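You operate a simulated robot arm through the tools that you are given. There is no shell and no other tool. Be economical: measure what you need, move in short steps, check, and stop when the job is done.

You run a simulated two-armed robot. Do the job below in one go: nothing can be reset, and whatever is moved stays where it is left.

Task
Pick up the bulb box from the long counter top with one hand, pass it to the other hand and put it on the upper shelf at the end of the long counter. Set down upright: bulb box.

Only the result counts: the job must be done as asked and must still hold three seconds after the hand-in. Knocking over, shifting, dropping, spilling or breaking anything else fails it.

Robot
Two 6-joint arms with two-finger parallel grippers on one trunk, on a base that drives. Base frame: it is fixed to the floor where the robot stands at the start and does not move with it; the origin is under the middle of the robot, x ahead of it, y to its left, z up; the surface under the hand at the start is at about z = 0.82. Lengths are in m, angles in degrees, forces in N, time in s.
The left shoulder is at the start at [0.28, 0.185, 0.98], the right one opposite. With the tool pointing down near the work surface each hand reaches from about 0.56 to 0.94 m from the robot's upright axis, wherever it stands, measured 20 degrees to its own side. Places, roughly: upper shelf at the end of the long counter [0.6, -0.3, 0.4]. Payload 1.57 kg a hand.
The tool frame of a hand sits at the grasp point between the pads (the TCP): z along the fingers, y along the line on which they close. The tips reach 0.03 m beyond it. The gripper opens to 0.08 m. The fingers are 0.017 m wide and 0.012 m thick; the gripper's body (0.04 by 0.082 m) begins 0.08 m behind the TCP.
Orientation is that of the tool frame in the base frame, as a unit quaternion [x, y, z, w]. With the fingers straight down and closing along the base's y, the tool's x points along the base's -x, its y along +y and its z along -z.

Tools
- The arms move only by the tool send_rows. It takes "left_targets", "right_targets" or both (then of equal length, played together; a hand with none holds still); each is a list of rows, each a list of 6 numbers: the shift along the tool's x, y, z in m, then the turn, a rotation vector about the tool's x, y, z in degrees. In form: [[tx, ty, tz, rx, ry, rz], ...]. A call has 1 to 12 rows; each row shifts and turns the commanded pose from where the row before left it, along the tool's axes as they then stand. "left_jaw" and "right_jaw" are, for a hand that has rows, the gripper command, from -1 (shut) to 1 (fully open), values between in proportion, set as the call begins (left out, the last holds). A row lasts 0.2 s, in which the tool goes at most 0.05 m and 8.6 degrees; a call with a longer step from one row to the next is refused whole, and so is a gripper value outside its range. A pose out of reach is approached as far as the arm can. The call stops where the force on the tool passes 40 N (or 10 N more than at its start, if that is more) or the arm is blocked; 0.2 s more then pass. The fingers move at their own pace (about 0.153 m/s each) and stop on an object; they squeeze with about 25 N. The grip force told is the motor's: it shows also when the fingers shut on nothing. Time passes only in rows, and 0.2 s behind the last, so rows that do not move let the fingers close. It gives the time, the measured TCP pose, the force on the tool (base axes), the opening and the grip force at its end, in the units of the frame above (readings bear some noise), with the torque about the TCP (base axes, N m) and any sound that the robot's microphone picked up.
- Cameras (640 x 400 px; columns grow to the right, rows downward): "scene" is now at [0.2333, -0.0201, 1.4158]; the picture's right is [-0.28, -0.96, 0.00], its down [-0.75, 0.22, -0.63] and it looks along [0.60, -0.18, -0.78] (base axes); focal length 253 px, centre (320, 200). "left" rides on the left gripper at [0.072, 0.007, -0.122] in its tool frame; the picture's right is [-0.09, 1.00, 0.00], its down [-0.84, -0.08, -0.54] and it looks along [-0.54, -0.05, 0.84] (tool axes); focal length 238 px, centre (320, 200). "right" rides on the right gripper at [0.072, -0.007, -0.122] in its tool frame; the picture's right is [0.09, 1.00, 0.00], its down [-0.84, 0.08, -0.54] and it looks along [-0.54, 0.05, 0.84] (tool axes); focal length 238 px, centre (320, 200). There is no depth. A picture from a camera that has moved, and an enlarged one, comes with that camera's place and axes in the base frame and with its lens.
- grab_frame(camera): a new picture of that camera. The clock stands still meanwhile.
- move_column(by): slides the trunk up (or, below 0, down) by that many m; the arms and the scene camera ride with it, the base frame stays. It gives what a move gives, with no picture.
- steer(legs): drives the robot by 1 to 6 legs, each [ahead, turn to the left] in m and degrees, along the robot's own axes; the way and the turn of a leg run together, so that a leg with both is an arc; at most 1.5 m and 180 degrees a leg. The arms and the cameras ride along, it lands a little off, and it stops where it bumps. It gives what a move gives.
- head_to(pan, tilt): turns the head with the scene camera to pan (to the left, within 86 degrees either way) and tilt (down, from -29 to 69), counted from straight ahead of the robot. It gives what a move gives.
- inspect(camera, box): a new picture of the part [left, top, right, bottom] of that camera's present view, enlarged. The clock stands still meanwhile.
- finish_job(): hands the job in; it is judged then, once.

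Work in short steps. Places have to be worked out from the pictures, the camera data and where the tool is seen: move nearer, look again, correct. Check each grasp and each placing, and mend what went wrong. You have 120 turns and 88 pictures in all, those below and enlarged ones among them. Open the grippers and draw the arms clear of the work before you hand the job in, unless the task says otherwise; then end with one line.

The tools are called after "Request:" as a command line: name --argument value ..., lists and objects as JSON in quotes. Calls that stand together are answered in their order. send_rows: Moves the arms, as the interface text tells. Its arguments: {"type":"object","properties":{"left_targets":{"type":"array","items":{"type":"array","items":{"type":"number"}}},"left_jaw":{"type":"number"},"right_targets":{"type":"array","items":{"type":"array","items":{"type":"number"}}},"right_jaw":{"type":"number"}},"required":[]} The other tools are called the same way: move_column (by) slides the trunk up or down; steer (legs) drives the base; head_to (pan, tilt) turns the head that bears the scene camera; grab_frame (camera) takes a picture; inspect (camera, box) takes an enlarged picture of a part of a camera's view; finish_job () hands the job in.

At the start:

```text
t: 0.0
left_position: [0.6326, 0.0328, 1.1448]
left_ee_rot: [0.0, 1.0, 0.0, 0.001]
left_wrist_force: [-1.0, -0.6, 1.0]
left_ft_torque: [0.01, -0.01, -0.01]
left_gripper_width: 0.0797
left_gripper_force: 0.1
right_position: [0.4426, -0.3855, 1.1052]
right_ee_rot: [0.0, 1.0, 0.0, 0.0]
right_wrist_force: [0.5, 0.2, -0.2]
right_ft_torque: [0.03, 0.03, 0.0]
right_gripper_width: 0.0801
right_gripper_force: 0.0
trunk travel left (down, up): [-0.675, 0.315]
robot x, y, heading: [0.0005, 0.0024, 0.1]
head pan, tilt: [-16.2, 50.9]
```

scene: 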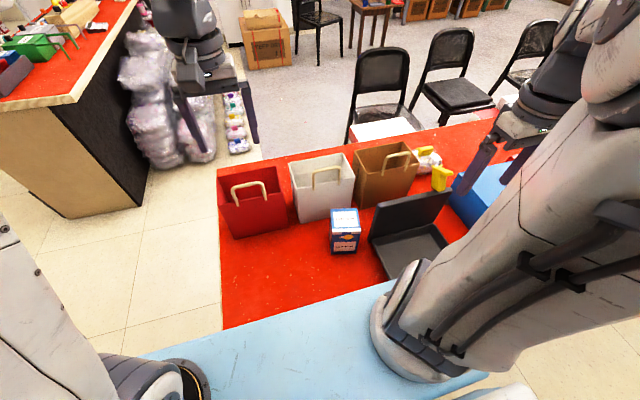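
right: 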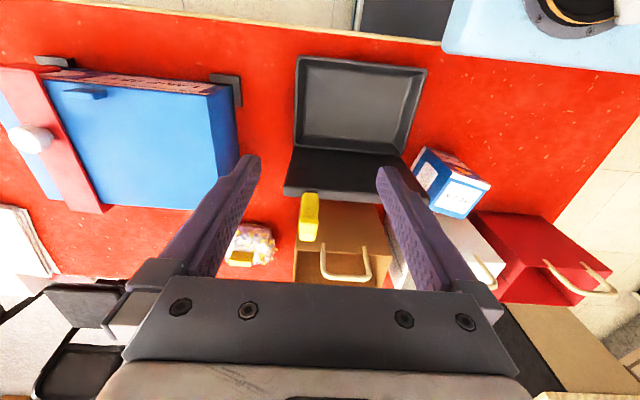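
left: 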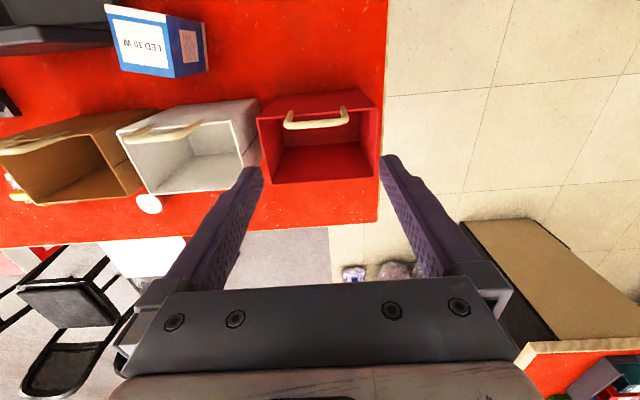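

The bulb box looks to be near [0.51, -0.16] with bags close behind it and a tray to its right. I'll enlarge it first to get its size.

Request:
inspect --camera "scene" --box '[200, 130, 460, 292]'

Request:
inspect --camera "left" --box '[0, 0, 400, 250]'

```text
2.46 times, centred on (330, 211) of scene
camera zoom: at [0.2333, -0.0201, 1.4158], right [-0.28, -0.96, 0.0], down [-0.75, 0.22, -0.63], along [0.6, -0.18, -0.78], focal length 622 px, centre (295, 173)
```

zoom: 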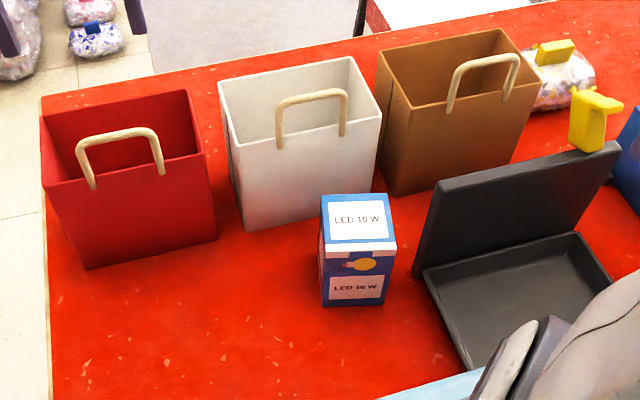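

```text
1.60 times, centred on (200, 125) of left
camera zoom: at [0.5612, 0.039, 1.2682], right [0.09, 1.0, 0.0], down [0.84, -0.08, 0.54], along [0.54, -0.05, -0.84], focal length 381 px, centre (512, 320)
```

zoom: 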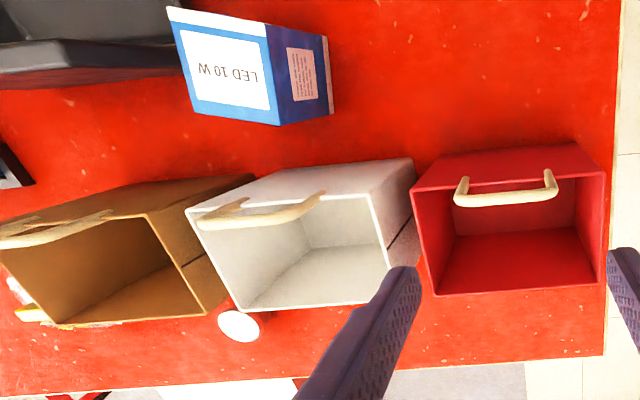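

The box measures about 0.065 × 0.065 × 0.11 m, centred near [0.54, -0.17] and turned about -14°. Next I look for the shelf by turning the head down and to both sides.

Request:
head_to --pan 0 --tilt 69

Request:
grab_frame --camera "scene"

Request:
head_to --pan -75 --tilt 35

Request:
grab_frame --camera "scene"

```text
t: 0.8
left_position: [0.6325, 0.0308, 1.1455]
left_ee_rot: [0.001, 1.0, 0.0, 0.0]
left_wrist_force: [-0.5, 0.2, 0.7]
left_ft_torque: [-0.02, 0.03, -0.05]
left_gripper_width: 0.08
left_gripper_force: 0.1
right_position: [0.4425, -0.3861, 1.1047]
right_ee_rot: [0.0, 1.0, 0.001, 0.0]
right_wrist_force: [0.1, -0.7, -0.4]
right_ft_torque: [-0.04, -0.03, -0.01]
right_gripper_width: 0.0799
right_gripper_force: 0.1
trunk travel left (down, up): [-0.675, 0.315]
robot x, y, heading: [-0.0008, -0.0026, -0.1]
head pan, tilt: [0.0, 68.8]
```

```text
82 pictures are left
camera scene: at [0.2162, 0.0011, 1.3952], right [0.0, -1.0, 0.0], down [-0.93, 0.0, -0.36], along [0.36, 0.0, -0.93], focal length 253 px, centre (320, 200)
```

scene: 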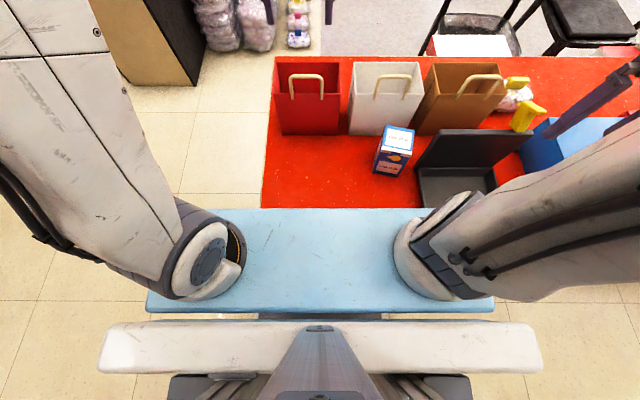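

```text
t: 2.3
left_position: [0.6334, 0.0328, 1.1449]
left_ee_rot: [0.0, 1.0, 0.0, 0.0]
left_wrist_force: [0.7, 0.4, 0.9]
left_ft_torque: [0.0, -0.02, -0.02]
left_gripper_width: 0.0798
left_gripper_force: 0.0
right_position: [0.4425, -0.3852, 1.1062]
right_ee_rot: [0.0, 1.0, 0.001, 0.0]
right_wrist_force: [-1.1, 0.0, 0.6]
right_ft_torque: [0.01, 0.0, 0.03]
right_gripper_width: 0.0802
right_gripper_force: 0.0
trunk travel left (down, up): [-0.675, 0.315]
robot x, y, heading: [0.0013, -0.0004, -0.2]
head pan, tilt: [-75.0, 35.0]
```

```text
81 pictures are left
camera scene: at [0.183, -0.0839, 1.4388], right [-0.97, -0.26, 0.0], down [-0.15, 0.55, -0.82], along [0.21, -0.79, -0.57], focal length 253 px, centre (320, 200)
```

scene: 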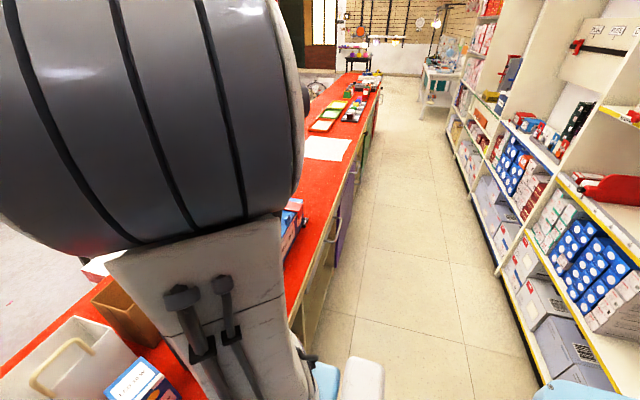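

The shelf probably opens on the aisle side of the counter, or on its end face, below the top. I back up a little for a view under the top.

Request:
steer --legs '[[-0.3, 0]]'

Request:
head_to --pan -20 --tilt 45

Request:
grab_frame --camera "scene"

```text
t: 4.3
left_position: [0.3263, 0.032, 1.1456]
left_ee_rot: [0.001, 1.0, -0.001, 0.001]
left_wrist_force: [0.0, 0.1, 0.3]
left_ft_torque: [-0.02, 0.01, -0.01]
left_gripper_width: 0.08
left_gripper_force: 0.1
right_position: [0.1352, -0.385, 1.1051]
right_ee_rot: [0.0, 1.0, -0.001, 0.0]
right_wrist_force: [-0.1, -0.1, 0.3]
right_ft_torque: [-0.01, 0.02, 0.0]
right_gripper_width: 0.0799
right_gripper_force: 0.0
trunk travel left (down, up): [-0.675, 0.315]
robot x, y, heading: [-0.3037, -0.0, -0.1]
head pan, tilt: [-75.0, 35.0]
```

```text
t: 5.6
left_position: [0.3251, 0.0318, 1.1453]
left_ee_rot: [0.0, 1.0, 0.0, 0.0]
left_wrist_force: [0.0, 0.1, -0.5]
left_ft_torque: [0.02, 0.0, -0.01]
left_gripper_width: 0.0799
left_gripper_force: 0.0
right_position: [0.1356, -0.3848, 1.1056]
right_ee_rot: [0.0, 1.0, 0.0, 0.0]
right_wrist_force: [-0.5, 0.0, 0.8]
right_ft_torque: [-0.03, 0.01, 0.01]
right_gripper_width: 0.08
right_gripper_force: 0.1
trunk travel left (down, up): [-0.675, 0.315]
robot x, y, heading: [-0.3065, -0.0012, 0.1]
head pan, tilt: [-20.0, 45.0]
```

```text
80 pictures are left
camera scene: at [-0.0708, -0.0267, 1.424], right [-0.34, -0.94, 0.0], down [-0.66, 0.24, -0.71], along [0.66, -0.24, -0.71], focal length 253 px, centre (320, 200)
```

scene: 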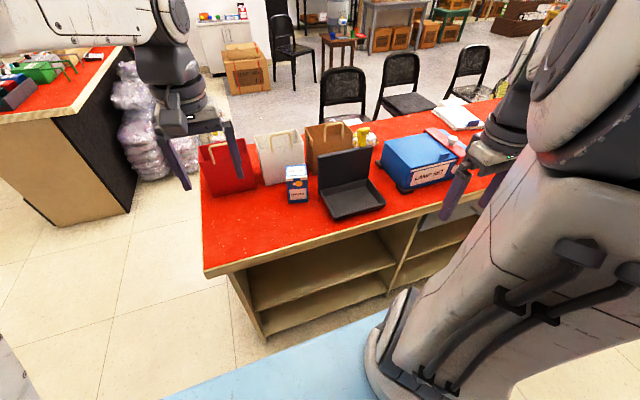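

The shelf is clear now: an open bay under the counter top facing the aisle, y from about 0.08 to -0.54, with its middle board at z≈0.43. The left hand will pick from above and the right hand will take the box from the front and place it. I drive up and turn right so the box is in front of the left arm.

Request:
steer --legs '[[0.2, 0], [0, -25]]'

Request:
head_to --pan 10 --tilt 52

Request:
grab_frame --camera "left"

Request:
grab_frame --camera "scene"

```text
t: 8.5
left_position: [0.4896, -0.2371, 1.1458]
left_ee_rot: [0.216, 0.976, 0.0, 0.0]
left_wrist_force: [0.6, 0.0, -0.4]
left_ft_torque: [0.01, 0.01, 0.0]
left_gripper_width: 0.0801
left_gripper_force: 0.0
right_position: [0.1421, -0.5355, 1.1052]
right_ee_rot: [0.216, 0.976, 0.0, 0.0]
right_wrist_force: [0.9, -0.8, 0.3]
right_ft_torque: [-0.03, 0.0, 0.01]
right_gripper_width: 0.0798
right_gripper_force: 0.0
trunk travel left (down, up): [-0.675, 0.315]
robot x, y, heading: [-0.101, 0.001, -25.1]
head pan, tilt: [-20.0, 45.0]
```

```text
t: 9.5
left_position: [0.4902, -0.2378, 1.1466]
left_ee_rot: [0.215, 0.977, 0.001, 0.0]
left_wrist_force: [0.7, -0.2, 1.0]
left_ft_torque: [0.02, 0.04, 0.03]
left_gripper_width: 0.0801
left_gripper_force: 0.1
right_position: [0.1427, -0.5348, 1.1054]
right_ee_rot: [0.215, 0.977, -0.001, 0.0]
right_wrist_force: [0.2, 0.9, -0.5]
right_ft_torque: [0.01, 0.0, 0.01]
right_gripper_width: 0.0801
right_gripper_force: 0.0
trunk travel left (down, up): [-0.675, 0.315]
robot x, y, heading: [-0.0983, 0.0048, -25.0]
head pan, tilt: [10.0, 52.0]
```

```text
79 pictures are left
camera left: at [0.4289, -0.2006, 1.2683], right [0.5, 0.86, 0.0], down [0.73, -0.42, 0.54], along [0.47, -0.27, -0.84], focal length 238 px, centre (320, 200)
```

left: 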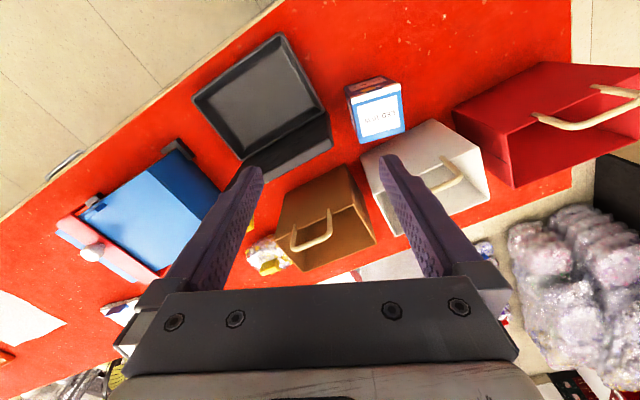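

```text
78 pictures are left
camera scene: at [0.1213, -0.0857, 1.4145], right [-0.26, -0.97, 0.0], down [-0.76, 0.2, -0.62], along [0.59, -0.16, -0.79], focal length 253 px, centre (320, 200)
```

scene: 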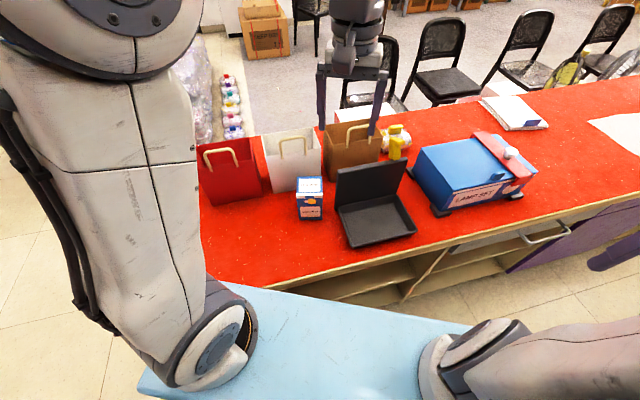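

The left camera agrees: box top centre ≈ [0.540, -0.170], yaw ≈ -15°. I turn the left tool 80° so it closes on the front and back faces, leaving the side faces free for the right hand.

Request:
send_rows --left_targets '[[0, 0, 0, 0, 0, 8], [0, 0, 0, 0, 0, 8], [0, 0, 0, 0, 0, 8], [0, 0, 0, 0, 0, 8], [0, 0, 0, 0, 0, 8], [0, 0, 0, 0, 0, 8], [0, 0, 0, 0, 0, 8], [0, 0, 0, 0, 0, 8], [0, 0, 0, 0, 0, 8], [0, 0, 0, 0, 0, 8]]' --left_jaw 1

```text
t: 11.7
left_position: [0.4896, -0.2372, 1.1454]
left_ee_rot: [0.794, 0.609, 0.0, -0.001]
left_wrist_force: [-0.3, -0.1, -0.4]
left_ft_torque: [-0.02, 0.0, 0.01]
left_gripper_width: 0.0802
left_gripper_force: 0.1
right_position: [0.1429, -0.5362, 1.1048]
right_ee_rot: [0.216, 0.976, -0.001, 0.0]
right_wrist_force: [0.3, -0.3, 0.2]
right_ft_torque: [-0.01, -0.02, 0.0]
right_gripper_width: 0.0798
right_gripper_force: 0.1
trunk travel left (down, up): [-0.675, 0.315]
robot x, y, heading: [-0.098, 0.0016, -25.1]
head pan, tilt: [10.0, 52.0]
```

The tool is now aligned with the box (closing axis at -15°). I move over the box and down to z≈1.05, then look.

Request:
send_rows --left_targets '[[0.026, 0.0103, 0.01, 0, 0, 0], [0.026, 0.0103, 0.02, 0, 0, 0], [0.026, 0.0104, 0.03, 0, 0, 0], [0, 0, 0.035, 0, 0, 0]]'

Request:
grab_frame --camera "left"

Request:
inspect --camera "scene" --box '[190, 100, 430, 250]'

```text
t: 12.7
left_position: [0.5407, -0.1684, 1.0493]
left_ee_rot: [0.793, 0.609, 0.0, 0.0]
left_wrist_force: [0.0, -0.8, 1.0]
left_ft_torque: [-0.01, -0.03, 0.02]
left_gripper_width: 0.0799
left_gripper_force: 0.1
right_position: [0.143, -0.5349, 1.1048]
right_ee_rot: [0.216, 0.976, 0.0, 0.0]
right_wrist_force: [-0.2, 0.7, 0.4]
right_ft_torque: [0.0, -0.03, 0.01]
right_gripper_width: 0.0801
right_gripper_force: 0.0
trunk travel left (down, up): [-0.675, 0.315]
robot x, y, heading: [-0.0957, 0.0012, -25.2]
head pan, tilt: [10.0, 52.0]
```

```text
77 pictures are left
camera left: at [0.5663, -0.1007, 1.1722], right [0.94, -0.34, 0.0], down [-0.29, -0.79, 0.54], along [-0.19, -0.51, -0.84], focal length 238 px, centre (320, 200)
```

left: 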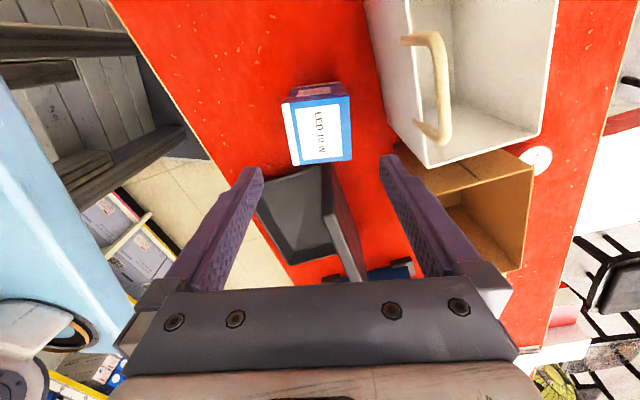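

```text
2.67 times, centred on (310, 175) of scene
camera zoom: at [0.1213, -0.0855, 1.4145], right [-0.26, -0.97, 0.0], down [-0.76, 0.2, -0.62], along [0.59, -0.16, -0.79], focal length 674 px, centre (347, 267)
```

zoom: 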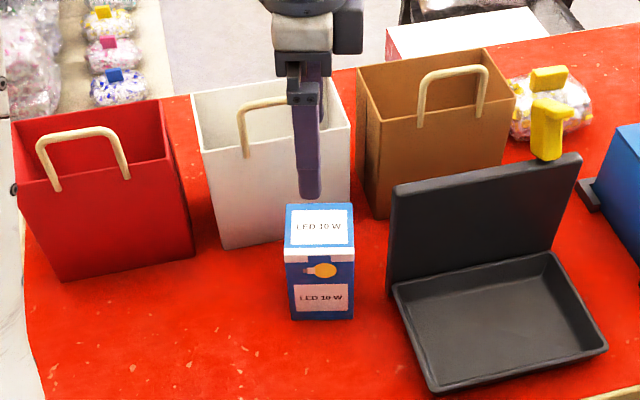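

The tool is centred over the box, and the white bag stays about 5 cm clear. I descend to TCP z≈0.905.

Request:
send_rows --left_targets '[[0, 0, 0.036, 0, 0, 0], [0, 0, 0.036, 0, 0, 0], [0, 0, 0.036, 0, 0, 0], [0, 0, 0.036, 0, 0, 0]]'

Request:
inspect --camera "scene" --box '[190, 100, 430, 250]'

Request:
grab_frame --camera "left"

```text
t: 13.7
left_position: [0.5383, -0.1694, 0.9068]
left_ee_rot: [0.793, 0.609, 0.0, 0.0]
left_wrist_force: [0.2, 0.2, -0.1]
left_ft_torque: [0.02, 0.0, -0.02]
left_gripper_width: 0.0799
left_gripper_force: 0.1
right_position: [0.1419, -0.5359, 1.1047]
right_ee_rot: [0.216, 0.976, 0.0, 0.0]
right_wrist_force: [-0.7, 0.0, 0.0]
right_ft_torque: [-0.01, -0.03, -0.01]
right_gripper_width: 0.08
right_gripper_force: 0.1
trunk travel left (down, up): [-0.675, 0.315]
robot x, y, heading: [-0.0985, 0.0029, -24.9]
head pan, tilt: [10.0, 52.0]
```

```text
2.67 times, centred on (310, 175) of scene
camera zoom: at [0.1211, -0.0855, 1.4145], right [-0.26, -0.97, 0.0], down [-0.76, 0.2, -0.62], along [0.59, -0.16, -0.79], focal length 674 px, centre (347, 267)
```

zoom: 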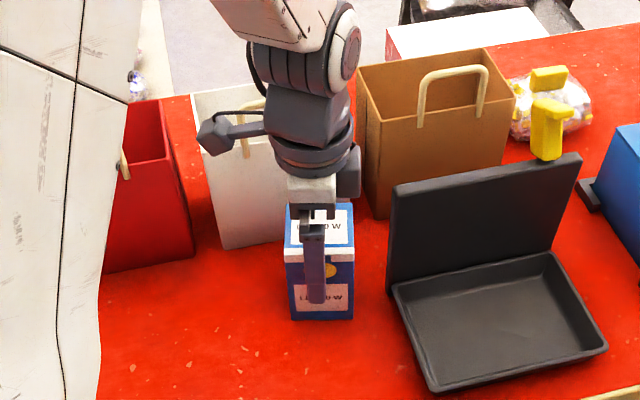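

```text
74 pictures are left
camera left: at [0.5642, -0.1006, 1.0286], right [0.94, -0.34, 0.0], down [-0.29, -0.79, 0.54], along [-0.19, -0.51, -0.84], focal length 238 px, centre (320, 200)
```

left: 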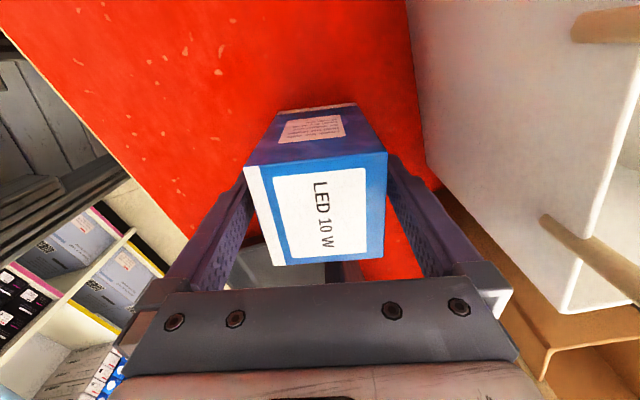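

The fingers straddle the box with clearance all round. I raise 1 cm to leave more room below for the other hand, then close.

Request:
send_rows --left_targets '[[0, 0, -0.01, 0, 0, 0]]'

Request:
send_rows --left_targets '[[0, 0, 0, 0, 0, 0], [0, 0, 0, 0, 0, 0], [0, 0, 0, 0, 0, 0], [0, 0, 0, 0, 0, 0]]' --left_jaw -1

```text
t: 14.1
left_position: [0.5392, -0.1693, 0.9148]
left_ee_rot: [0.793, 0.609, 0.001, 0.0]
left_wrist_force: [-0.2, 0.6, 0.2]
left_ft_torque: [0.02, 0.03, 0.01]
left_gripper_width: 0.0802
left_gripper_force: 0.1
right_position: [0.1429, -0.5355, 1.1059]
right_ee_rot: [0.215, 0.977, 0.0, 0.0]
right_wrist_force: [-1.2, 0.2, 0.4]
right_ft_torque: [0.02, 0.0, 0.0]
right_gripper_width: 0.0801
right_gripper_force: 0.0
trunk travel left (down, up): [-0.675, 0.315]
robot x, y, heading: [-0.0952, 0.0, -25.2]
head pan, tilt: [10.0, 52.0]
```

```text
t: 15.1
left_position: [0.54, -0.1689, 0.9163]
left_ee_rot: [0.793, 0.609, 0.001, 0.0]
left_wrist_force: [-0.2, -0.4, -0.7]
left_ft_torque: [0.0, -0.01, 0.02]
left_gripper_width: 0.0653
left_gripper_force: 25.2
right_position: [0.1424, -0.5356, 1.1048]
right_ee_rot: [0.215, 0.977, 0.0, 0.0]
right_wrist_force: [-0.6, -0.4, 0.2]
right_ft_torque: [0.02, 0.0, 0.0]
right_gripper_width: 0.0801
right_gripper_force: 0.0
trunk travel left (down, up): [-0.675, 0.315]
robot x, y, heading: [-0.0925, -0.0006, -25.0]
head pan, tilt: [10.0, 52.0]
```

The grip holds at 0.0653 m with 25 N. I lift 0.2 m straight up and check.

Request:
send_rows --left_targets '[[0, 0, -0.03, 0, 0, 0], [0, 0, -0.04, 0, 0, 0], [0, 0, -0.045, 0, 0, 0], [0, 0, -0.045, 0, 0, 0], [0, 0, -0.04, 0, 0, 0]]'

Request:
grab_frame --camera "scene"

```text
t: 16.3
left_position: [0.5415, -0.1705, 1.1165]
left_ee_rot: [0.793, 0.61, -0.001, 0.0]
left_wrist_force: [-0.2, -0.3, -0.6]
left_ft_torque: [-0.02, 0.01, 0.01]
left_gripper_width: 0.0654
left_gripper_force: 25.0
right_position: [0.1431, -0.5362, 1.106]
right_ee_rot: [0.215, 0.977, 0.0, 0.001]
right_wrist_force: [0.5, 0.9, -0.7]
right_ft_torque: [0.0, 0.0, -0.01]
right_gripper_width: 0.0797
right_gripper_force: 0.1
trunk travel left (down, up): [-0.675, 0.315]
robot x, y, heading: [-0.0958, 0.0001, -24.9]
head pan, tilt: [10.0, 52.0]
```

```text
73 pictures are left
camera scene: at [0.1215, -0.0857, 1.4144], right [-0.26, -0.97, 0.0], down [-0.76, 0.2, -0.62], along [0.59, -0.16, -0.79], focal length 253 px, centre (320, 200)
```

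scene: 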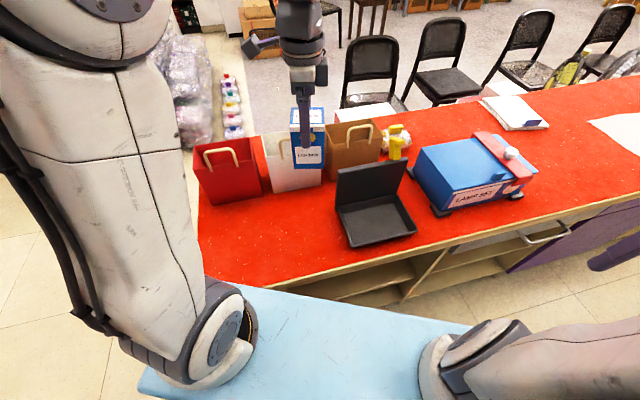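

The box is lifted cleanly. I raise the trunk 8 cm for clearance over the bags, turn back to heading 0 and back off so the hand-over is clear of the counter.

Request:
move_column --by 0.08

Request:
steer --legs '[[0, 25], [-0.2, 0]]'

Request:
head_to --pan 0 --tilt 45

Request:
grab_frame --camera "scene"

```text
t: 17.4
left_position: [0.5405, -0.1709, 1.1951]
left_ee_rot: [0.793, 0.609, 0.0, 0.001]
left_wrist_force: [0.6, -0.2, -0.5]
left_ft_torque: [0.01, -0.02, 0.0]
left_gripper_width: 0.0653
left_gripper_force: 24.6
right_position: [0.1432, -0.5357, 1.1844]
right_ee_rot: [0.216, 0.976, 0.0, 0.001]
right_wrist_force: [1.3, -0.7, -0.8]
right_ft_torque: [0.0, -0.02, -0.02]
right_gripper_width: 0.0799
right_gripper_force: 0.2
trunk travel left (down, up): [-0.755, 0.235]
robot x, y, heading: [-0.0971, -0.0003, -25.2]
head pan, tilt: [10.0, 52.0]
```

```text
t: 20.3
left_position: [0.3512, 0.1152, 1.1963]
left_ee_rot: [0.642, 0.767, 0.0, 0.0]
left_wrist_force: [-0.4, 0.3, -1.5]
left_ft_torque: [0.0, 0.03, 0.01]
left_gripper_width: 0.0655
left_gripper_force: 24.9
right_position: [0.1442, -0.3848, 1.1847]
right_ee_rot: [0.0, 1.0, -0.001, 0.0]
right_wrist_force: [0.8, 0.1, 0.0]
right_ft_torque: [-0.01, 0.02, 0.02]
right_gripper_width: 0.0802
right_gripper_force: 0.0
trunk travel left (down, up): [-0.755, 0.235]
robot x, y, heading: [-0.3064, 0.0024, 0.2]
head pan, tilt: [10.0, 52.0]
```

```text
t: 21.1
left_position: [0.3496, 0.115, 1.1956]
left_ee_rot: [0.642, 0.767, 0.0, 0.0]
left_wrist_force: [0.5, 0.2, -0.2]
left_ft_torque: [-0.02, -0.02, -0.04]
left_gripper_width: 0.0657
left_gripper_force: 25.1
right_position: [0.143, -0.3851, 1.1848]
right_ee_rot: [-0.001, 1.0, 0.0, 0.0]
right_wrist_force: [0.4, -0.3, 0.5]
right_ft_torque: [-0.01, 0.04, 0.05]
right_gripper_width: 0.0799
right_gripper_force: 0.1
trunk travel left (down, up): [-0.755, 0.235]
robot x, y, heading: [-0.2968, 0.0031, -0.3]
head pan, tilt: [0.0, 45.0]
```

```text
72 pictures are left
camera scene: at [-0.0586, 0.0015, 1.504], right [0.0, -1.0, 0.0], down [-0.71, 0.0, -0.71], along [0.71, 0.0, -0.71], focal length 253 px, centre (320, 200)
```

scene: 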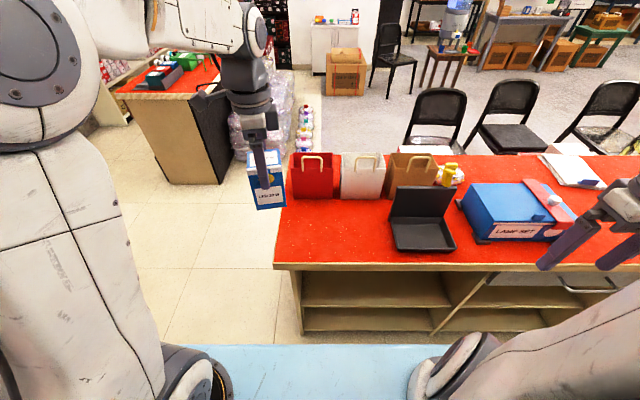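

Box is clear of the counter, at yaw +10° with its centre about 0.04 m below the left TCP. I square the left hand to yaw 0 and bring it towards [0.42, -0.03]. In the same rows I pitch the right hand up to 30° below horizontal.

Request:
send_rows --left_targets '[[0, 0, 0, 0, 0, 5], [0, 0, 0, 0, 0, 5], [-0.024, 0.0115, 0, 0, 0, 0], [-0.024, 0.0115, 0, 0, 0, 0], [-0.024, 0.0115, 0, 0, 0, 0], [-0.024, 0.0115, 0, 0, 0, 0], [-0.024, 0.0115, 0, 0, 0, 0], [-0.024, 0.0115, 0, 0, 0, 0]]' --right_targets '[[0, 0, 0, 0, -7.5, 0], [0, 0, 0, 0, -7.5, 0], [0, 0, 0, 0, -7.5, 0], [0, 0, 0, 0, -7.5, 0], [0, 0, 0, 0, -7.5, 0], [0, 0, 0, 0, -7.5, 0], [0, 0, 0, 0, -7.5, 0], [0, 0, 0, 0, -7.5, 0]]' --right_jaw 1

Request:
grab_frame --camera "scene"

```text
t: 22.9
left_position: [0.4174, -0.0301, 1.1951]
left_ee_rot: [0.706, 0.708, 0.0, 0.0]
left_wrist_force: [0.3, 0.0, -0.6]
left_ft_torque: [0.03, 0.01, -0.02]
left_gripper_width: 0.0654
left_gripper_force: 24.8
right_position: [0.1428, -0.3861, 1.1874]
right_ee_rot: [0.0, 0.866, 0.001, 0.501]
right_wrist_force: [0.0, -0.2, 0.4]
right_ft_torque: [-0.03, 0.02, 0.0]
right_gripper_width: 0.0799
right_gripper_force: 0.0
right hand out of reach, approached as far as the arm can: row 8
trunk travel left (down, up): [-0.755, 0.235]
robot x, y, heading: [-0.303, -0.0005, -0.0]
head pan, tilt: [0.0, 45.0]
```

```text
71 pictures are left
camera scene: at [-0.0586, 0.0016, 1.504], right [0.0, -1.0, 0.0], down [-0.71, 0.0, -0.71], along [0.71, 0.0, -0.71], focal length 253 px, centre (320, 200)
```

scene: 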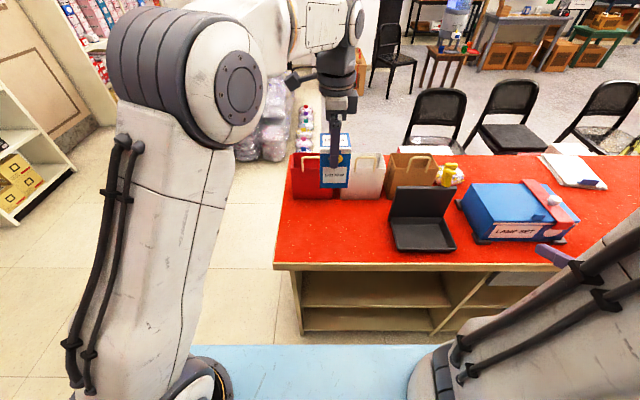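

The right hand is tilted correctly, with its z axis along [0.87, 0, -0.5]. I bring it to a staging point about 15 cm behind the box along its approach line.

Request:
send_rows --right_targets '[[-0.03, 0, 0.033, 0, 0, 0], [-0.03, 0, 0.033, 0, 0, 0], [-0.028, 0.015, 0.031, 0, 0, 0], [0, 0.04, 0, 0, 0, 0], [0, 0.045, 0, 0, 0, 0], [0, 0.045, 0, 0, 0, 0], [0, 0.045, 0, 0, 0, 0], [0, 0.045, 0, 0, 0, 0]]'

Request:
grab_frame --camera "right"

Request:
grab_frame --camera "scene"

```text
t: 24.6
left_position: [0.4178, -0.029, 1.1956]
left_ee_rot: [0.707, 0.707, 0.0, 0.0]
left_wrist_force: [0.7, -0.2, -0.9]
left_ft_torque: [-0.01, 0.0, 0.0]
left_gripper_width: 0.0656
left_gripper_force: 24.6
right_position: [0.3546, -0.2143, 1.2144]
right_ee_rot: [-0.001, 0.867, -0.001, 0.498]
right_wrist_force: [-0.3, -0.2, 0.0]
right_ft_torque: [0.02, 0.02, -0.03]
right_gripper_width: 0.08
right_gripper_force: 0.0
right hand out of reach, approached as far as the arm can: row 4, 5, 6, 7, 8
trunk travel left (down, up): [-0.755, 0.235]
robot x, y, heading: [-0.3011, -0.0021, -0.0]
head pan, tilt: [0.0, 45.0]
```

```text
70 pictures are left
camera right: at [0.2139, -0.2227, 1.2147], right [-0.05, 1.0, -0.08], down [-0.05, 0.08, 1.0], along [1.0, 0.05, 0.04], focal length 238 px, centre (320, 200)
```

right: 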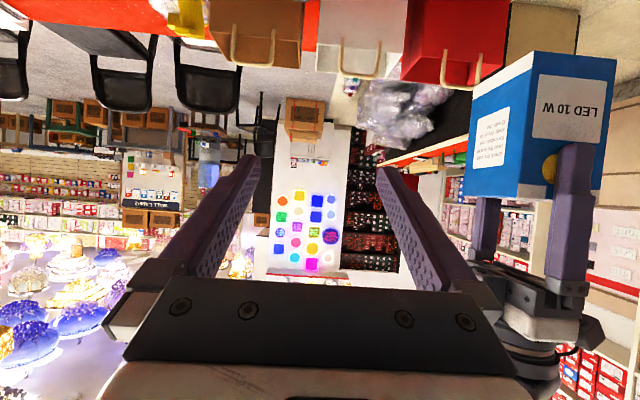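

```text
69 pictures are left
camera scene: at [-0.0586, 0.0014, 1.504], right [0.0, -1.0, 0.0], down [-0.71, 0.0, -0.71], along [0.71, 0.0, -0.71], focal length 253 px, centre (320, 200)
```

scene: 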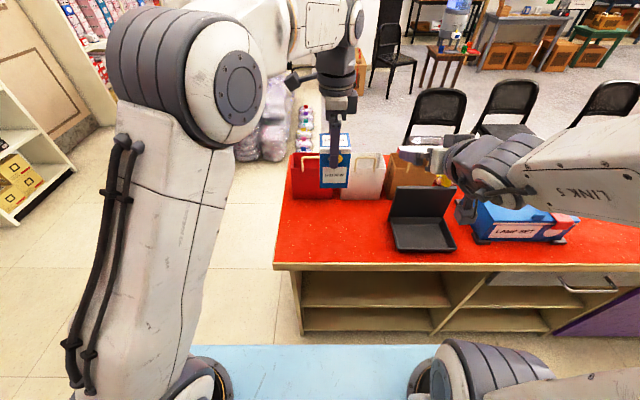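

The arm can't fold that close to its shoulder, so the exchange has to happen farther out. I move the left hand 10 cm forward and nudge the right hand forward, to learn where its commanded pose sits.

Request:
send_rows --left_targets '[[0, 0.025, 0, 0, 0, 0], [0, 0.025, 0, 0, 0, 0], [0, 0.025, 0, 0, 0, 0], [0, 0.025, 0, 0, 0, 0]]' --right_targets '[[0, 0, 0, 0, 0, 0], [-0.015, 0, 0.026, 0, 0, 0], [0, 0, 0, 0, 0, 0], [0, 0, 0, 0, 0, 0]]'

```text
t: 25.6
left_position: [0.5051, -0.0239, 1.1929]
left_ee_rot: [0.707, 0.707, 0.0, 0.0]
left_wrist_force: [-0.1, -1.0, -0.3]
left_ft_torque: [0.02, -0.02, 0.0]
left_gripper_width: 0.0658
left_gripper_force: 24.9
left hand out of reach, approached as far as the arm can: row 4
right_position: [0.3844, -0.217, 1.2158]
right_ee_rot: [-0.001, 0.866, 0.001, 0.5]
right_wrist_force: [0.6, -0.1, 0.1]
right_ft_torque: [0.0, 0.0, -0.02]
right_gripper_width: 0.0799
right_gripper_force: 0.1
trunk travel left (down, up): [-0.755, 0.235]
robot x, y, heading: [-0.3, 0.0013, 0.1]
head pan, tilt: [0.0, 45.0]
```

The commanded pose follows the actual one. The box centre is now ≈ [0.505, -0.024, 1.152]. I slide the right hand sideways to line up behind it.

Request:
send_rows --right_targets '[[0.003, 0.0386, 0.0015, 0, 0, 0], [0.003, 0.0386, 0.0015, 0, 0, 0], [0.003, 0.0386, 0.0015, 0, 0, 0], [0.003, 0.0386, 0.0015, 0, 0, 0], [0.002, 0.0386, 0.002, 0, 0, 0]]'

Request:
grab_frame --camera "right"

Request:
grab_frame --camera "scene"

```text
t: 26.9
left_position: [0.5071, -0.0226, 1.1903]
left_ee_rot: [0.707, 0.708, 0.001, 0.0]
left_wrist_force: [0.9, 0.1, -0.4]
left_ft_torque: [0.01, 0.02, 0.0]
left_gripper_width: 0.0652
left_gripper_force: 25.3
right_position: [0.3845, -0.1989, 1.195]
right_ee_rot: [-0.002, 0.867, 0.003, 0.499]
right_wrist_force: [-0.2, -0.3, -0.1]
right_ft_torque: [0.02, 0.01, 0.01]
right_gripper_width: 0.08
right_gripper_force: 0.1
right hand out of reach, approached as far as the arm can: row 1, 2, 3, 4, 5
trunk travel left (down, up): [-0.755, 0.235]
robot x, y, heading: [-0.3014, -0.001, 0.3]
head pan, tilt: [0.0, 45.0]
```

```text
68 pictures are left
camera right: at [0.2432, -0.2074, 1.193], right [-0.06, 1.0, -0.08], down [-0.05, 0.07, 1.0], along [1.0, 0.06, 0.05], focal length 238 px, centre (320, 200)
```

right: 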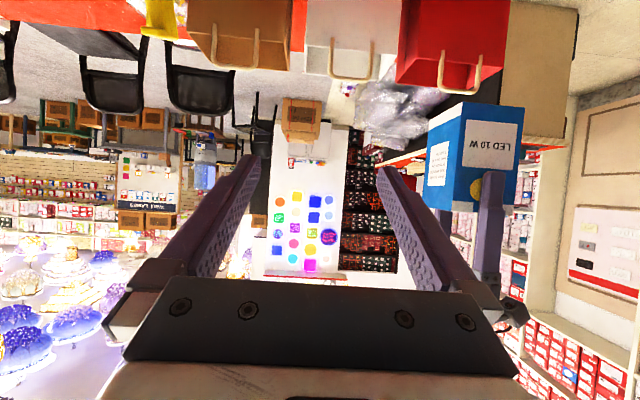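

```text
67 pictures are left
camera scene: at [-0.0585, 0.0014, 1.504], right [0.0, -1.0, 0.0], down [-0.71, 0.0, -0.71], along [0.71, 0.0, -0.71], focal length 253 px, centre (320, 200)
```

scene: 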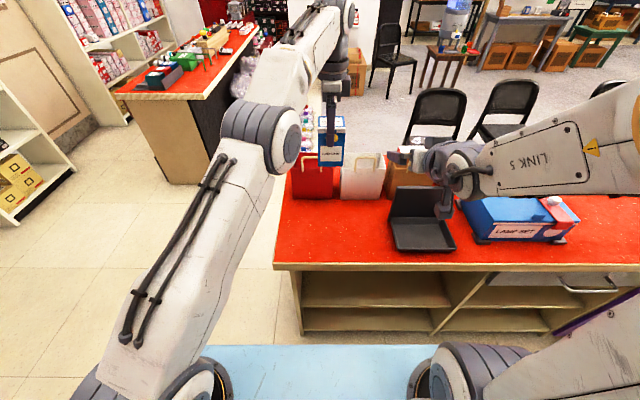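

The right arm can point forward only at y ≲ -0.2 in this posture, so I bring the box over to it. The left hand goes to about [0.47, -0.215, 1.09] while the right hand moves out of the way and down.

Request:
send_rows --left_targets '[[-0.01, -0.0062, 0.0167, 0, 0, 0], [-0.032, -0.0062, 0.0167, 0, 0, 0], [-0.036, -0.0062, 0.0167, 0, 0, 0], [-0.038, -0.0062, 0.0167, 0, 0, 0], [-0.038, -0.0062, 0.0167, 0, 0, 0], [-0.038, -0.0062, 0.0167, 0, 0, 0]]' --right_targets '[[0.013, -0.035, 0.0075, 0, 0, 0], [0.013, -0.035, 0.0075, 0, 0, 0], [0.013, -0.035, 0.0075, 0, 0, 0], [0.013, -0.03, 0.0075, 0, 0, 0], [0.013, -0.02, 0.0075, 0, 0, 0], [0.013, -0.02, 0.0075, 0, 0, 0]]'

Request:
grab_frame --camera "scene"

```text
t: 28.2
left_position: [0.4513, -0.1918, 1.0882]
left_ee_rot: [0.706, 0.708, -0.001, 0.0]
left_wrist_force: [0.5, -0.1, 0.2]
left_ft_torque: [-0.03, -0.05, -0.04]
left_gripper_width: 0.0654
left_gripper_force: 24.8
left hand out of reach, approached as far as the arm can: row 4, 5, 6
right_position: [0.3847, -0.3726, 1.1106]
right_ee_rot: [0.0, 0.866, 0.0, 0.5]
right_wrist_force: [0.7, -0.2, 0.7]
right_ft_torque: [0.0, -0.02, -0.02]
right_gripper_width: 0.08
right_gripper_force: 0.0
trunk travel left (down, up): [-0.755, 0.235]
robot x, y, heading: [-0.296, -0.0, 0.1]
head pan, tilt: [0.0, 45.0]
```

```text
66 pictures are left
camera scene: at [-0.0588, 0.0019, 1.5042], right [0.0, -1.0, 0.0], down [-0.71, 0.0, -0.71], along [0.71, 0.0, -0.71], focal length 253 px, centre (320, 200)
```

scene: 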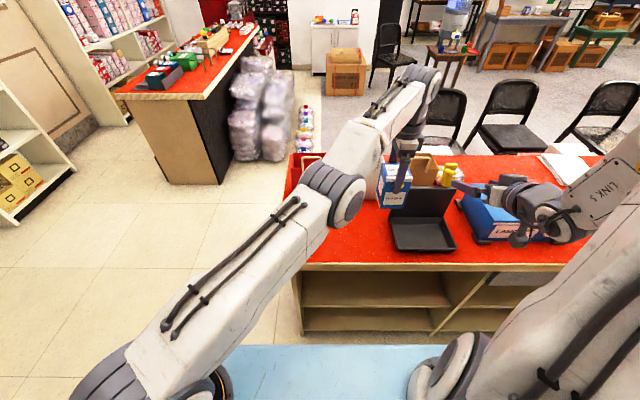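

The left hand reached its limit at [0.451, -0.192, 1.088]; box bottom ≈ 0.992. I bring the right hand in sideways behind it, at about x=0.355.

Request:
send_rows --right_targets '[[0.0082, 0.036, -0.0022, 0, 0, 0], [0.0082, 0.036, -0.0022, 0, 0, 0], [0.0082, 0.036, -0.0022, 0, 0, 0], [0.0082, 0.036, -0.0022, 0, 0, 0], [0.0082, 0.036, -0.0022, 0, 0, 0]]'

Request:
grab_frame --camera "right"

Request:
grab_frame --camera "scene"

```text
t: 29.5
left_position: [0.4537, -0.1851, 1.0902]
left_ee_rot: [0.705, 0.709, 0.004, -0.008]
left_wrist_force: [-5.2, 25.9, 4.9]
left_ft_torque: [-0.28, 0.23, -1.09]
left_gripper_width: 0.0659
left_gripper_force: 25.3
right_position: [0.411, -0.2375, 1.0964]
right_ee_rot: [0.012, 0.868, 0.004, 0.496]
right_wrist_force: [6.4, -27.5, -5.8]
right_ft_torque: [-0.18, -0.01, -0.29]
right_gripper_width: 0.0569
right_gripper_force: 0.1
right hand out of reach, approached as far as the arm can: row 2, 3, 4, 5
trunk travel left (down, up): [-0.755, 0.235]
robot x, y, heading: [-0.302, -0.0006, -0.1]
head pan, tilt: [0.0, 45.0]
stopped in row 5 (left hand): the force on the tool passed its limit at 44 N (the readings are from after the stop); the commanded pose is now the measured one
```

```text
65 pictures are left
camera right: at [0.2715, -0.2423, 1.097], right [-0.03, 1.0, -0.06], down [-0.04, 0.06, 1.0], along [1.0, 0.03, 0.04], focal length 238 px, centre (320, 200)
```

right: 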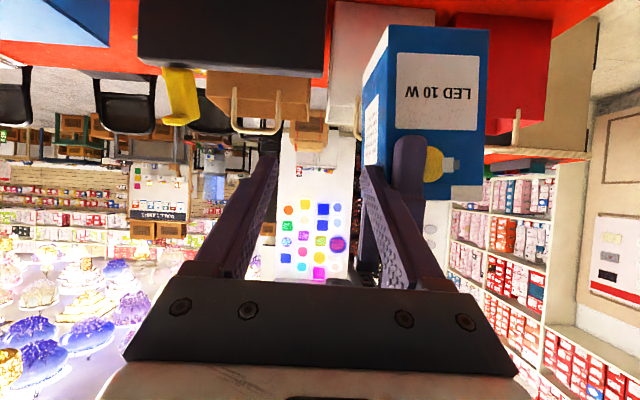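

```text
64 pictures are left
camera scene: at [-0.0582, 0.0012, 1.5039], right [0.0, -1.0, 0.0], down [-0.71, 0.0, -0.71], along [0.71, 0.0, -0.71], focal length 253 px, centre (320, 200)
```

scene: 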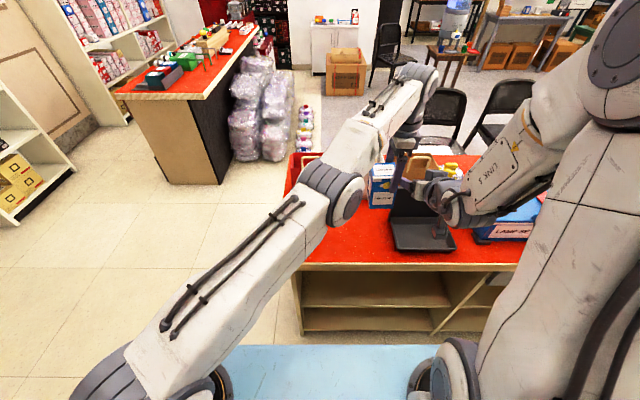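

The finger of the right hand brushed the left one, because the pose was clamped forward; the box is still held. I back the right hand off sideways. I'll then switch to having it approach from the right, pointing left (+y), with the box turned to match.

Request:
send_rows --right_targets '[[0, -0.03, 0, 0, 0, 0], [0, -0.045, 0, 0, 0, 0], [0, -0.045, 0, 0, 0, 0], [-0.03, -0.03, -0.015, 0, 0, 0]]'

Request:
inspect --camera "scene" --box '[300, 100, 540, 250]'

```text
t: 30.5
left_position: [0.4531, -0.1877, 1.0895]
left_ee_rot: [0.706, 0.708, 0.003, -0.004]
left_wrist_force: [0.1, -0.6, -1.3]
left_ft_torque: [0.0, 0.01, 0.01]
left_gripper_width: 0.0659
left_gripper_force: 25.3
right_position: [0.4128, -0.3848, 1.1291]
right_ee_rot: [0.009, 0.868, 0.005, 0.496]
right_wrist_force: [0.6, -0.3, -0.5]
right_ft_torque: [0.01, 0.0, 0.02]
right_gripper_width: 0.0801
right_gripper_force: 0.0
trunk travel left (down, up): [-0.755, 0.235]
robot x, y, heading: [-0.2997, -0.002, -0.0]
head pan, tilt: [0.0, 45.0]
```

```text
2.67 times, centred on (420, 175) of scene
camera zoom: at [-0.0582, 0.0012, 1.5039], right [0.0, -1.0, 0.0], down [-0.71, 0.0, -0.71], along [0.71, 0.0, -0.71], focal length 674 px, centre (53, 267)
```

zoom: 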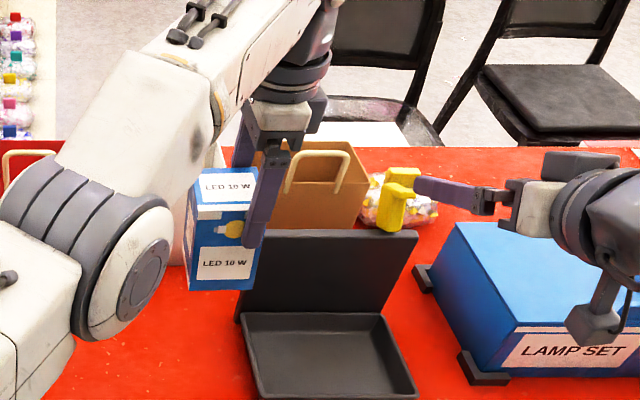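

The box seems to have slid sideways in the left grip from the bump. I check with the left camera.

Request:
grab_frame --camera "left"

Request:
inspect --camera "scene" --box '[350, 130, 430, 220]'

```text
62 pictures are left
camera left: at [0.4598, -0.1171, 1.2126], right [1.0, -0.09, 0.0], down [-0.07, -0.84, 0.53], along [-0.05, -0.53, -0.85], focal length 238 px, centre (320, 200)
```

left: 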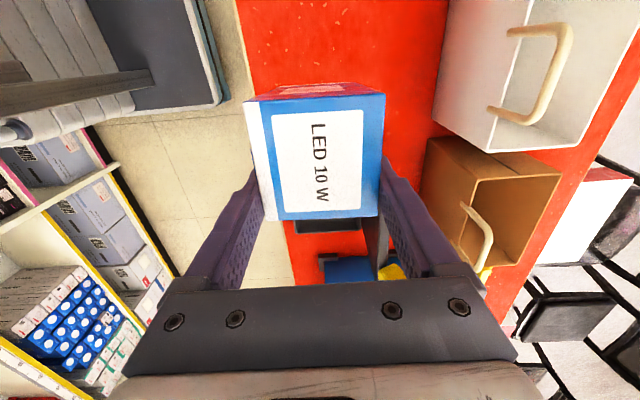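

```text
4.44 times, centred on (390, 175) of scene
camera zoom: at [-0.0582, 0.0012, 1.5039], right [0.0, -1.0, 0.0], down [-0.71, 0.0, -0.71], along [0.71, 0.0, -0.71], focal length 1124 px, centre (9, 311)
```

zoom: 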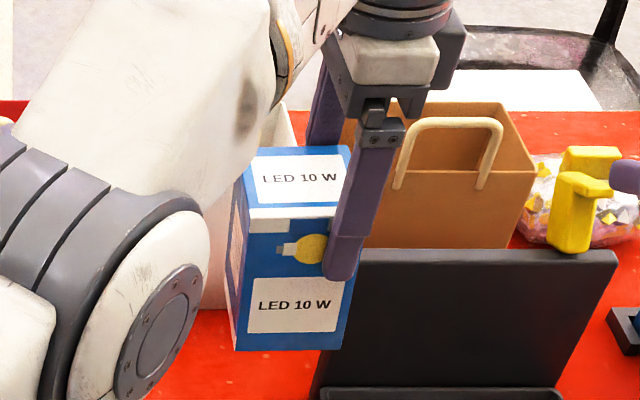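

The box slid about 28 mm to +y, so the left fingers hold it near an edge. I'll set it down on the free counter spot below and regrip it properly with the left hand in its natural orientation.

Request:
send_rows --left_targets '[[0, 0, 0.025, 0, 0, 0], [0, 0, 0.03, 0, 0, 0], [0, 0, 0.03, 0, 0, 0], [0, 0, 0.03, 0, 0, 0], [0, 0, 0.025, 0, 0, 0], [0, 0, 0.02, 0, 0, 0]]'

Request:
inspect --camera "scene" --box '[300, 130, 540, 280]'

```text
t: 31.9
left_position: [0.4662, -0.1981, 0.9326]
left_ee_rot: [0.706, 0.709, 0.002, -0.005]
left_wrist_force: [-0.1, -0.3, -0.4]
left_ft_torque: [-0.03, 0.01, -0.01]
left_gripper_width: 0.0655
left_gripper_force: 24.9
left hand out of reach, approached as far as the arm can: row 2, 4, 6
right_position: [0.4122, -0.3848, 1.1297]
right_ee_rot: [0.007, 0.868, 0.005, 0.496]
right_wrist_force: [0.6, -0.1, 0.1]
right_ft_torque: [0.0, 0.02, -0.03]
right_gripper_width: 0.08
right_gripper_force: 0.1
trunk travel left (down, up): [-0.755, 0.235]
robot x, y, heading: [-0.2985, -0.0039, 0.1]
head pan, tilt: [0.0, 45.0]
```

```text
2.67 times, centred on (420, 205) of scene
camera zoom: at [-0.0586, 0.0013, 1.504], right [0.0, -1.0, 0.0], down [-0.71, 0.0, -0.71], along [0.71, 0.0, -0.71], focal length 674 px, centre (53, 187)
```

zoom: 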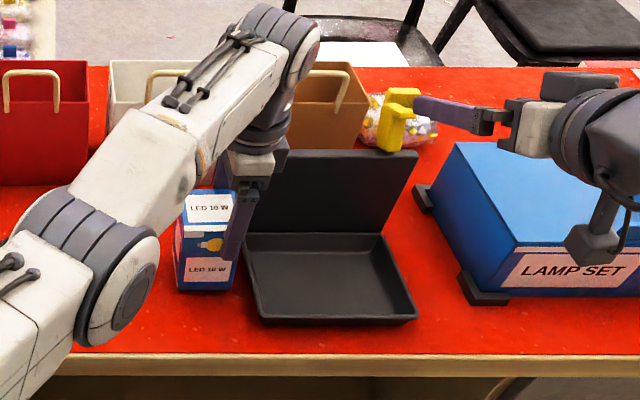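

The arm drifted a bit at its reach limit, and the tray is about 4.5 cm from the box. I shift 3.5 cm to +y, then lower the last bit.

Request:
send_rows --left_targets '[[0.018, -0.008, 0, 0, 0, 0], [0.018, -0.008, 0, 0, 0, 0], [0, 0, 0.008, 0, 0, 0], [0, 0, 0.007, 0, 0, 0]]'

```text
t: 32.9
left_position: [0.4793, -0.1834, 0.9205]
left_ee_rot: [0.707, 0.707, 0.003, -0.001]
left_wrist_force: [2.3, -3.1, 18.9]
left_ft_torque: [0.52, 0.0, -0.16]
left_gripper_width: 0.0657
left_gripper_force: 25.2
left hand out of reach, approached as far as the arm can: row 1, 2
right_position: [0.4125, -0.3855, 1.1305]
right_ee_rot: [0.007, 0.868, 0.005, 0.496]
right_wrist_force: [-0.2, -1.0, 0.2]
right_ft_torque: [-0.01, 0.01, 0.01]
right_gripper_width: 0.0801
right_gripper_force: 0.1
trunk travel left (down, up): [-0.755, 0.235]
robot x, y, heading: [-0.2994, -0.0005, -0.3]
head pan, tilt: [0.0, 45.0]
```

Contact at 19 N: the box stands on the counter. I open the left hand, raise it clear and look.

Request:
send_rows --left_targets '[[0, 0, 0, 0, 0, 0], [0, 0, 0, 0, 0, 0]]' --left_jaw 1

Request:
send_rows --left_targets '[[0, 0, -0.02, 0, 0, 0], [0, 0, -0.03, 0, 0, 0], [0, 0, -0.04, 0, 0, 0], [0, 0, -0.04, 0, 0, 0], [0, 0, -0.04, 0, 0, 0]]'

Request:
inspect --camera "scene" --box '[300, 130, 540, 280]'

Request:
grab_frame --camera "left"

```text
t: 33.5
left_position: [0.4786, -0.1824, 0.9159]
left_ee_rot: [0.705, 0.709, 0.002, -0.005]
left_wrist_force: [0.8, 0.4, 0.5]
left_ft_torque: [0.01, -0.02, -0.01]
left_gripper_width: 0.0802
left_gripper_force: 0.1
right_position: [0.4127, -0.3839, 1.129]
right_ee_rot: [0.007, 0.868, 0.005, 0.496]
right_wrist_force: [-0.6, -0.4, 0.2]
right_ft_torque: [-0.03, 0.01, 0.01]
right_gripper_width: 0.0799
right_gripper_force: 0.1
trunk travel left (down, up): [-0.755, 0.235]
robot x, y, heading: [-0.2992, 0.0009, 0.1]
head pan, tilt: [0.0, 45.0]
```

```text
t: 34.7
left_position: [0.4636, -0.1752, 1.0839]
left_ee_rot: [0.706, 0.708, 0.002, -0.005]
left_wrist_force: [-0.5, -0.1, -0.4]
left_ft_torque: [-0.01, 0.03, 0.04]
left_gripper_width: 0.0799
left_gripper_force: 0.1
left hand out of reach, approached as far as the arm can: row 4, 5
right_position: [0.4121, -0.3839, 1.1305]
right_ee_rot: [0.007, 0.868, 0.006, 0.496]
right_wrist_force: [-0.6, -0.7, -0.6]
right_ft_torque: [0.02, -0.02, 0.03]
right_gripper_width: 0.08
right_gripper_force: 0.1
trunk travel left (down, up): [-0.755, 0.235]
robot x, y, heading: [-0.2979, 0.0025, -0.1]
head pan, tilt: [0.0, 45.0]
```

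```text
2.67 times, centred on (420, 205) of scene
camera zoom: at [-0.0578, 0.0011, 1.5038], right [0.0, -1.0, 0.0], down [-0.71, 0.0, -0.71], along [0.71, 0.0, -0.71], focal length 674 px, centre (53, 187)
```

zoom: 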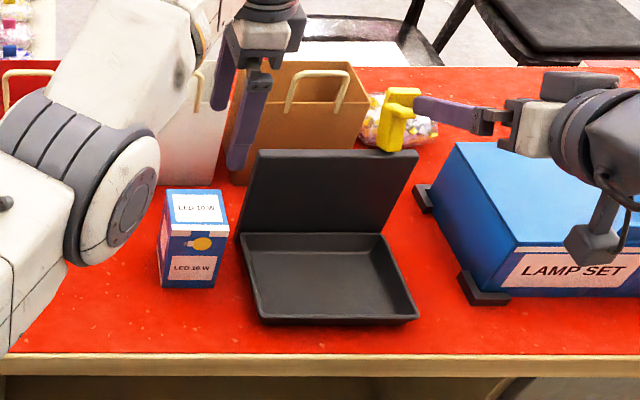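

```text
58 pictures are left
camera left: at [0.4697, -0.104, 1.2075], right [1.0, -0.09, 0.0], down [-0.07, -0.84, 0.53], along [-0.05, -0.53, -0.85], focal length 238 px, centre (320, 200)
```

left: 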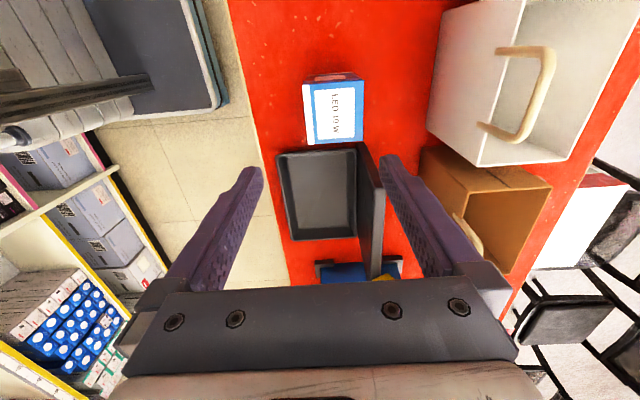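

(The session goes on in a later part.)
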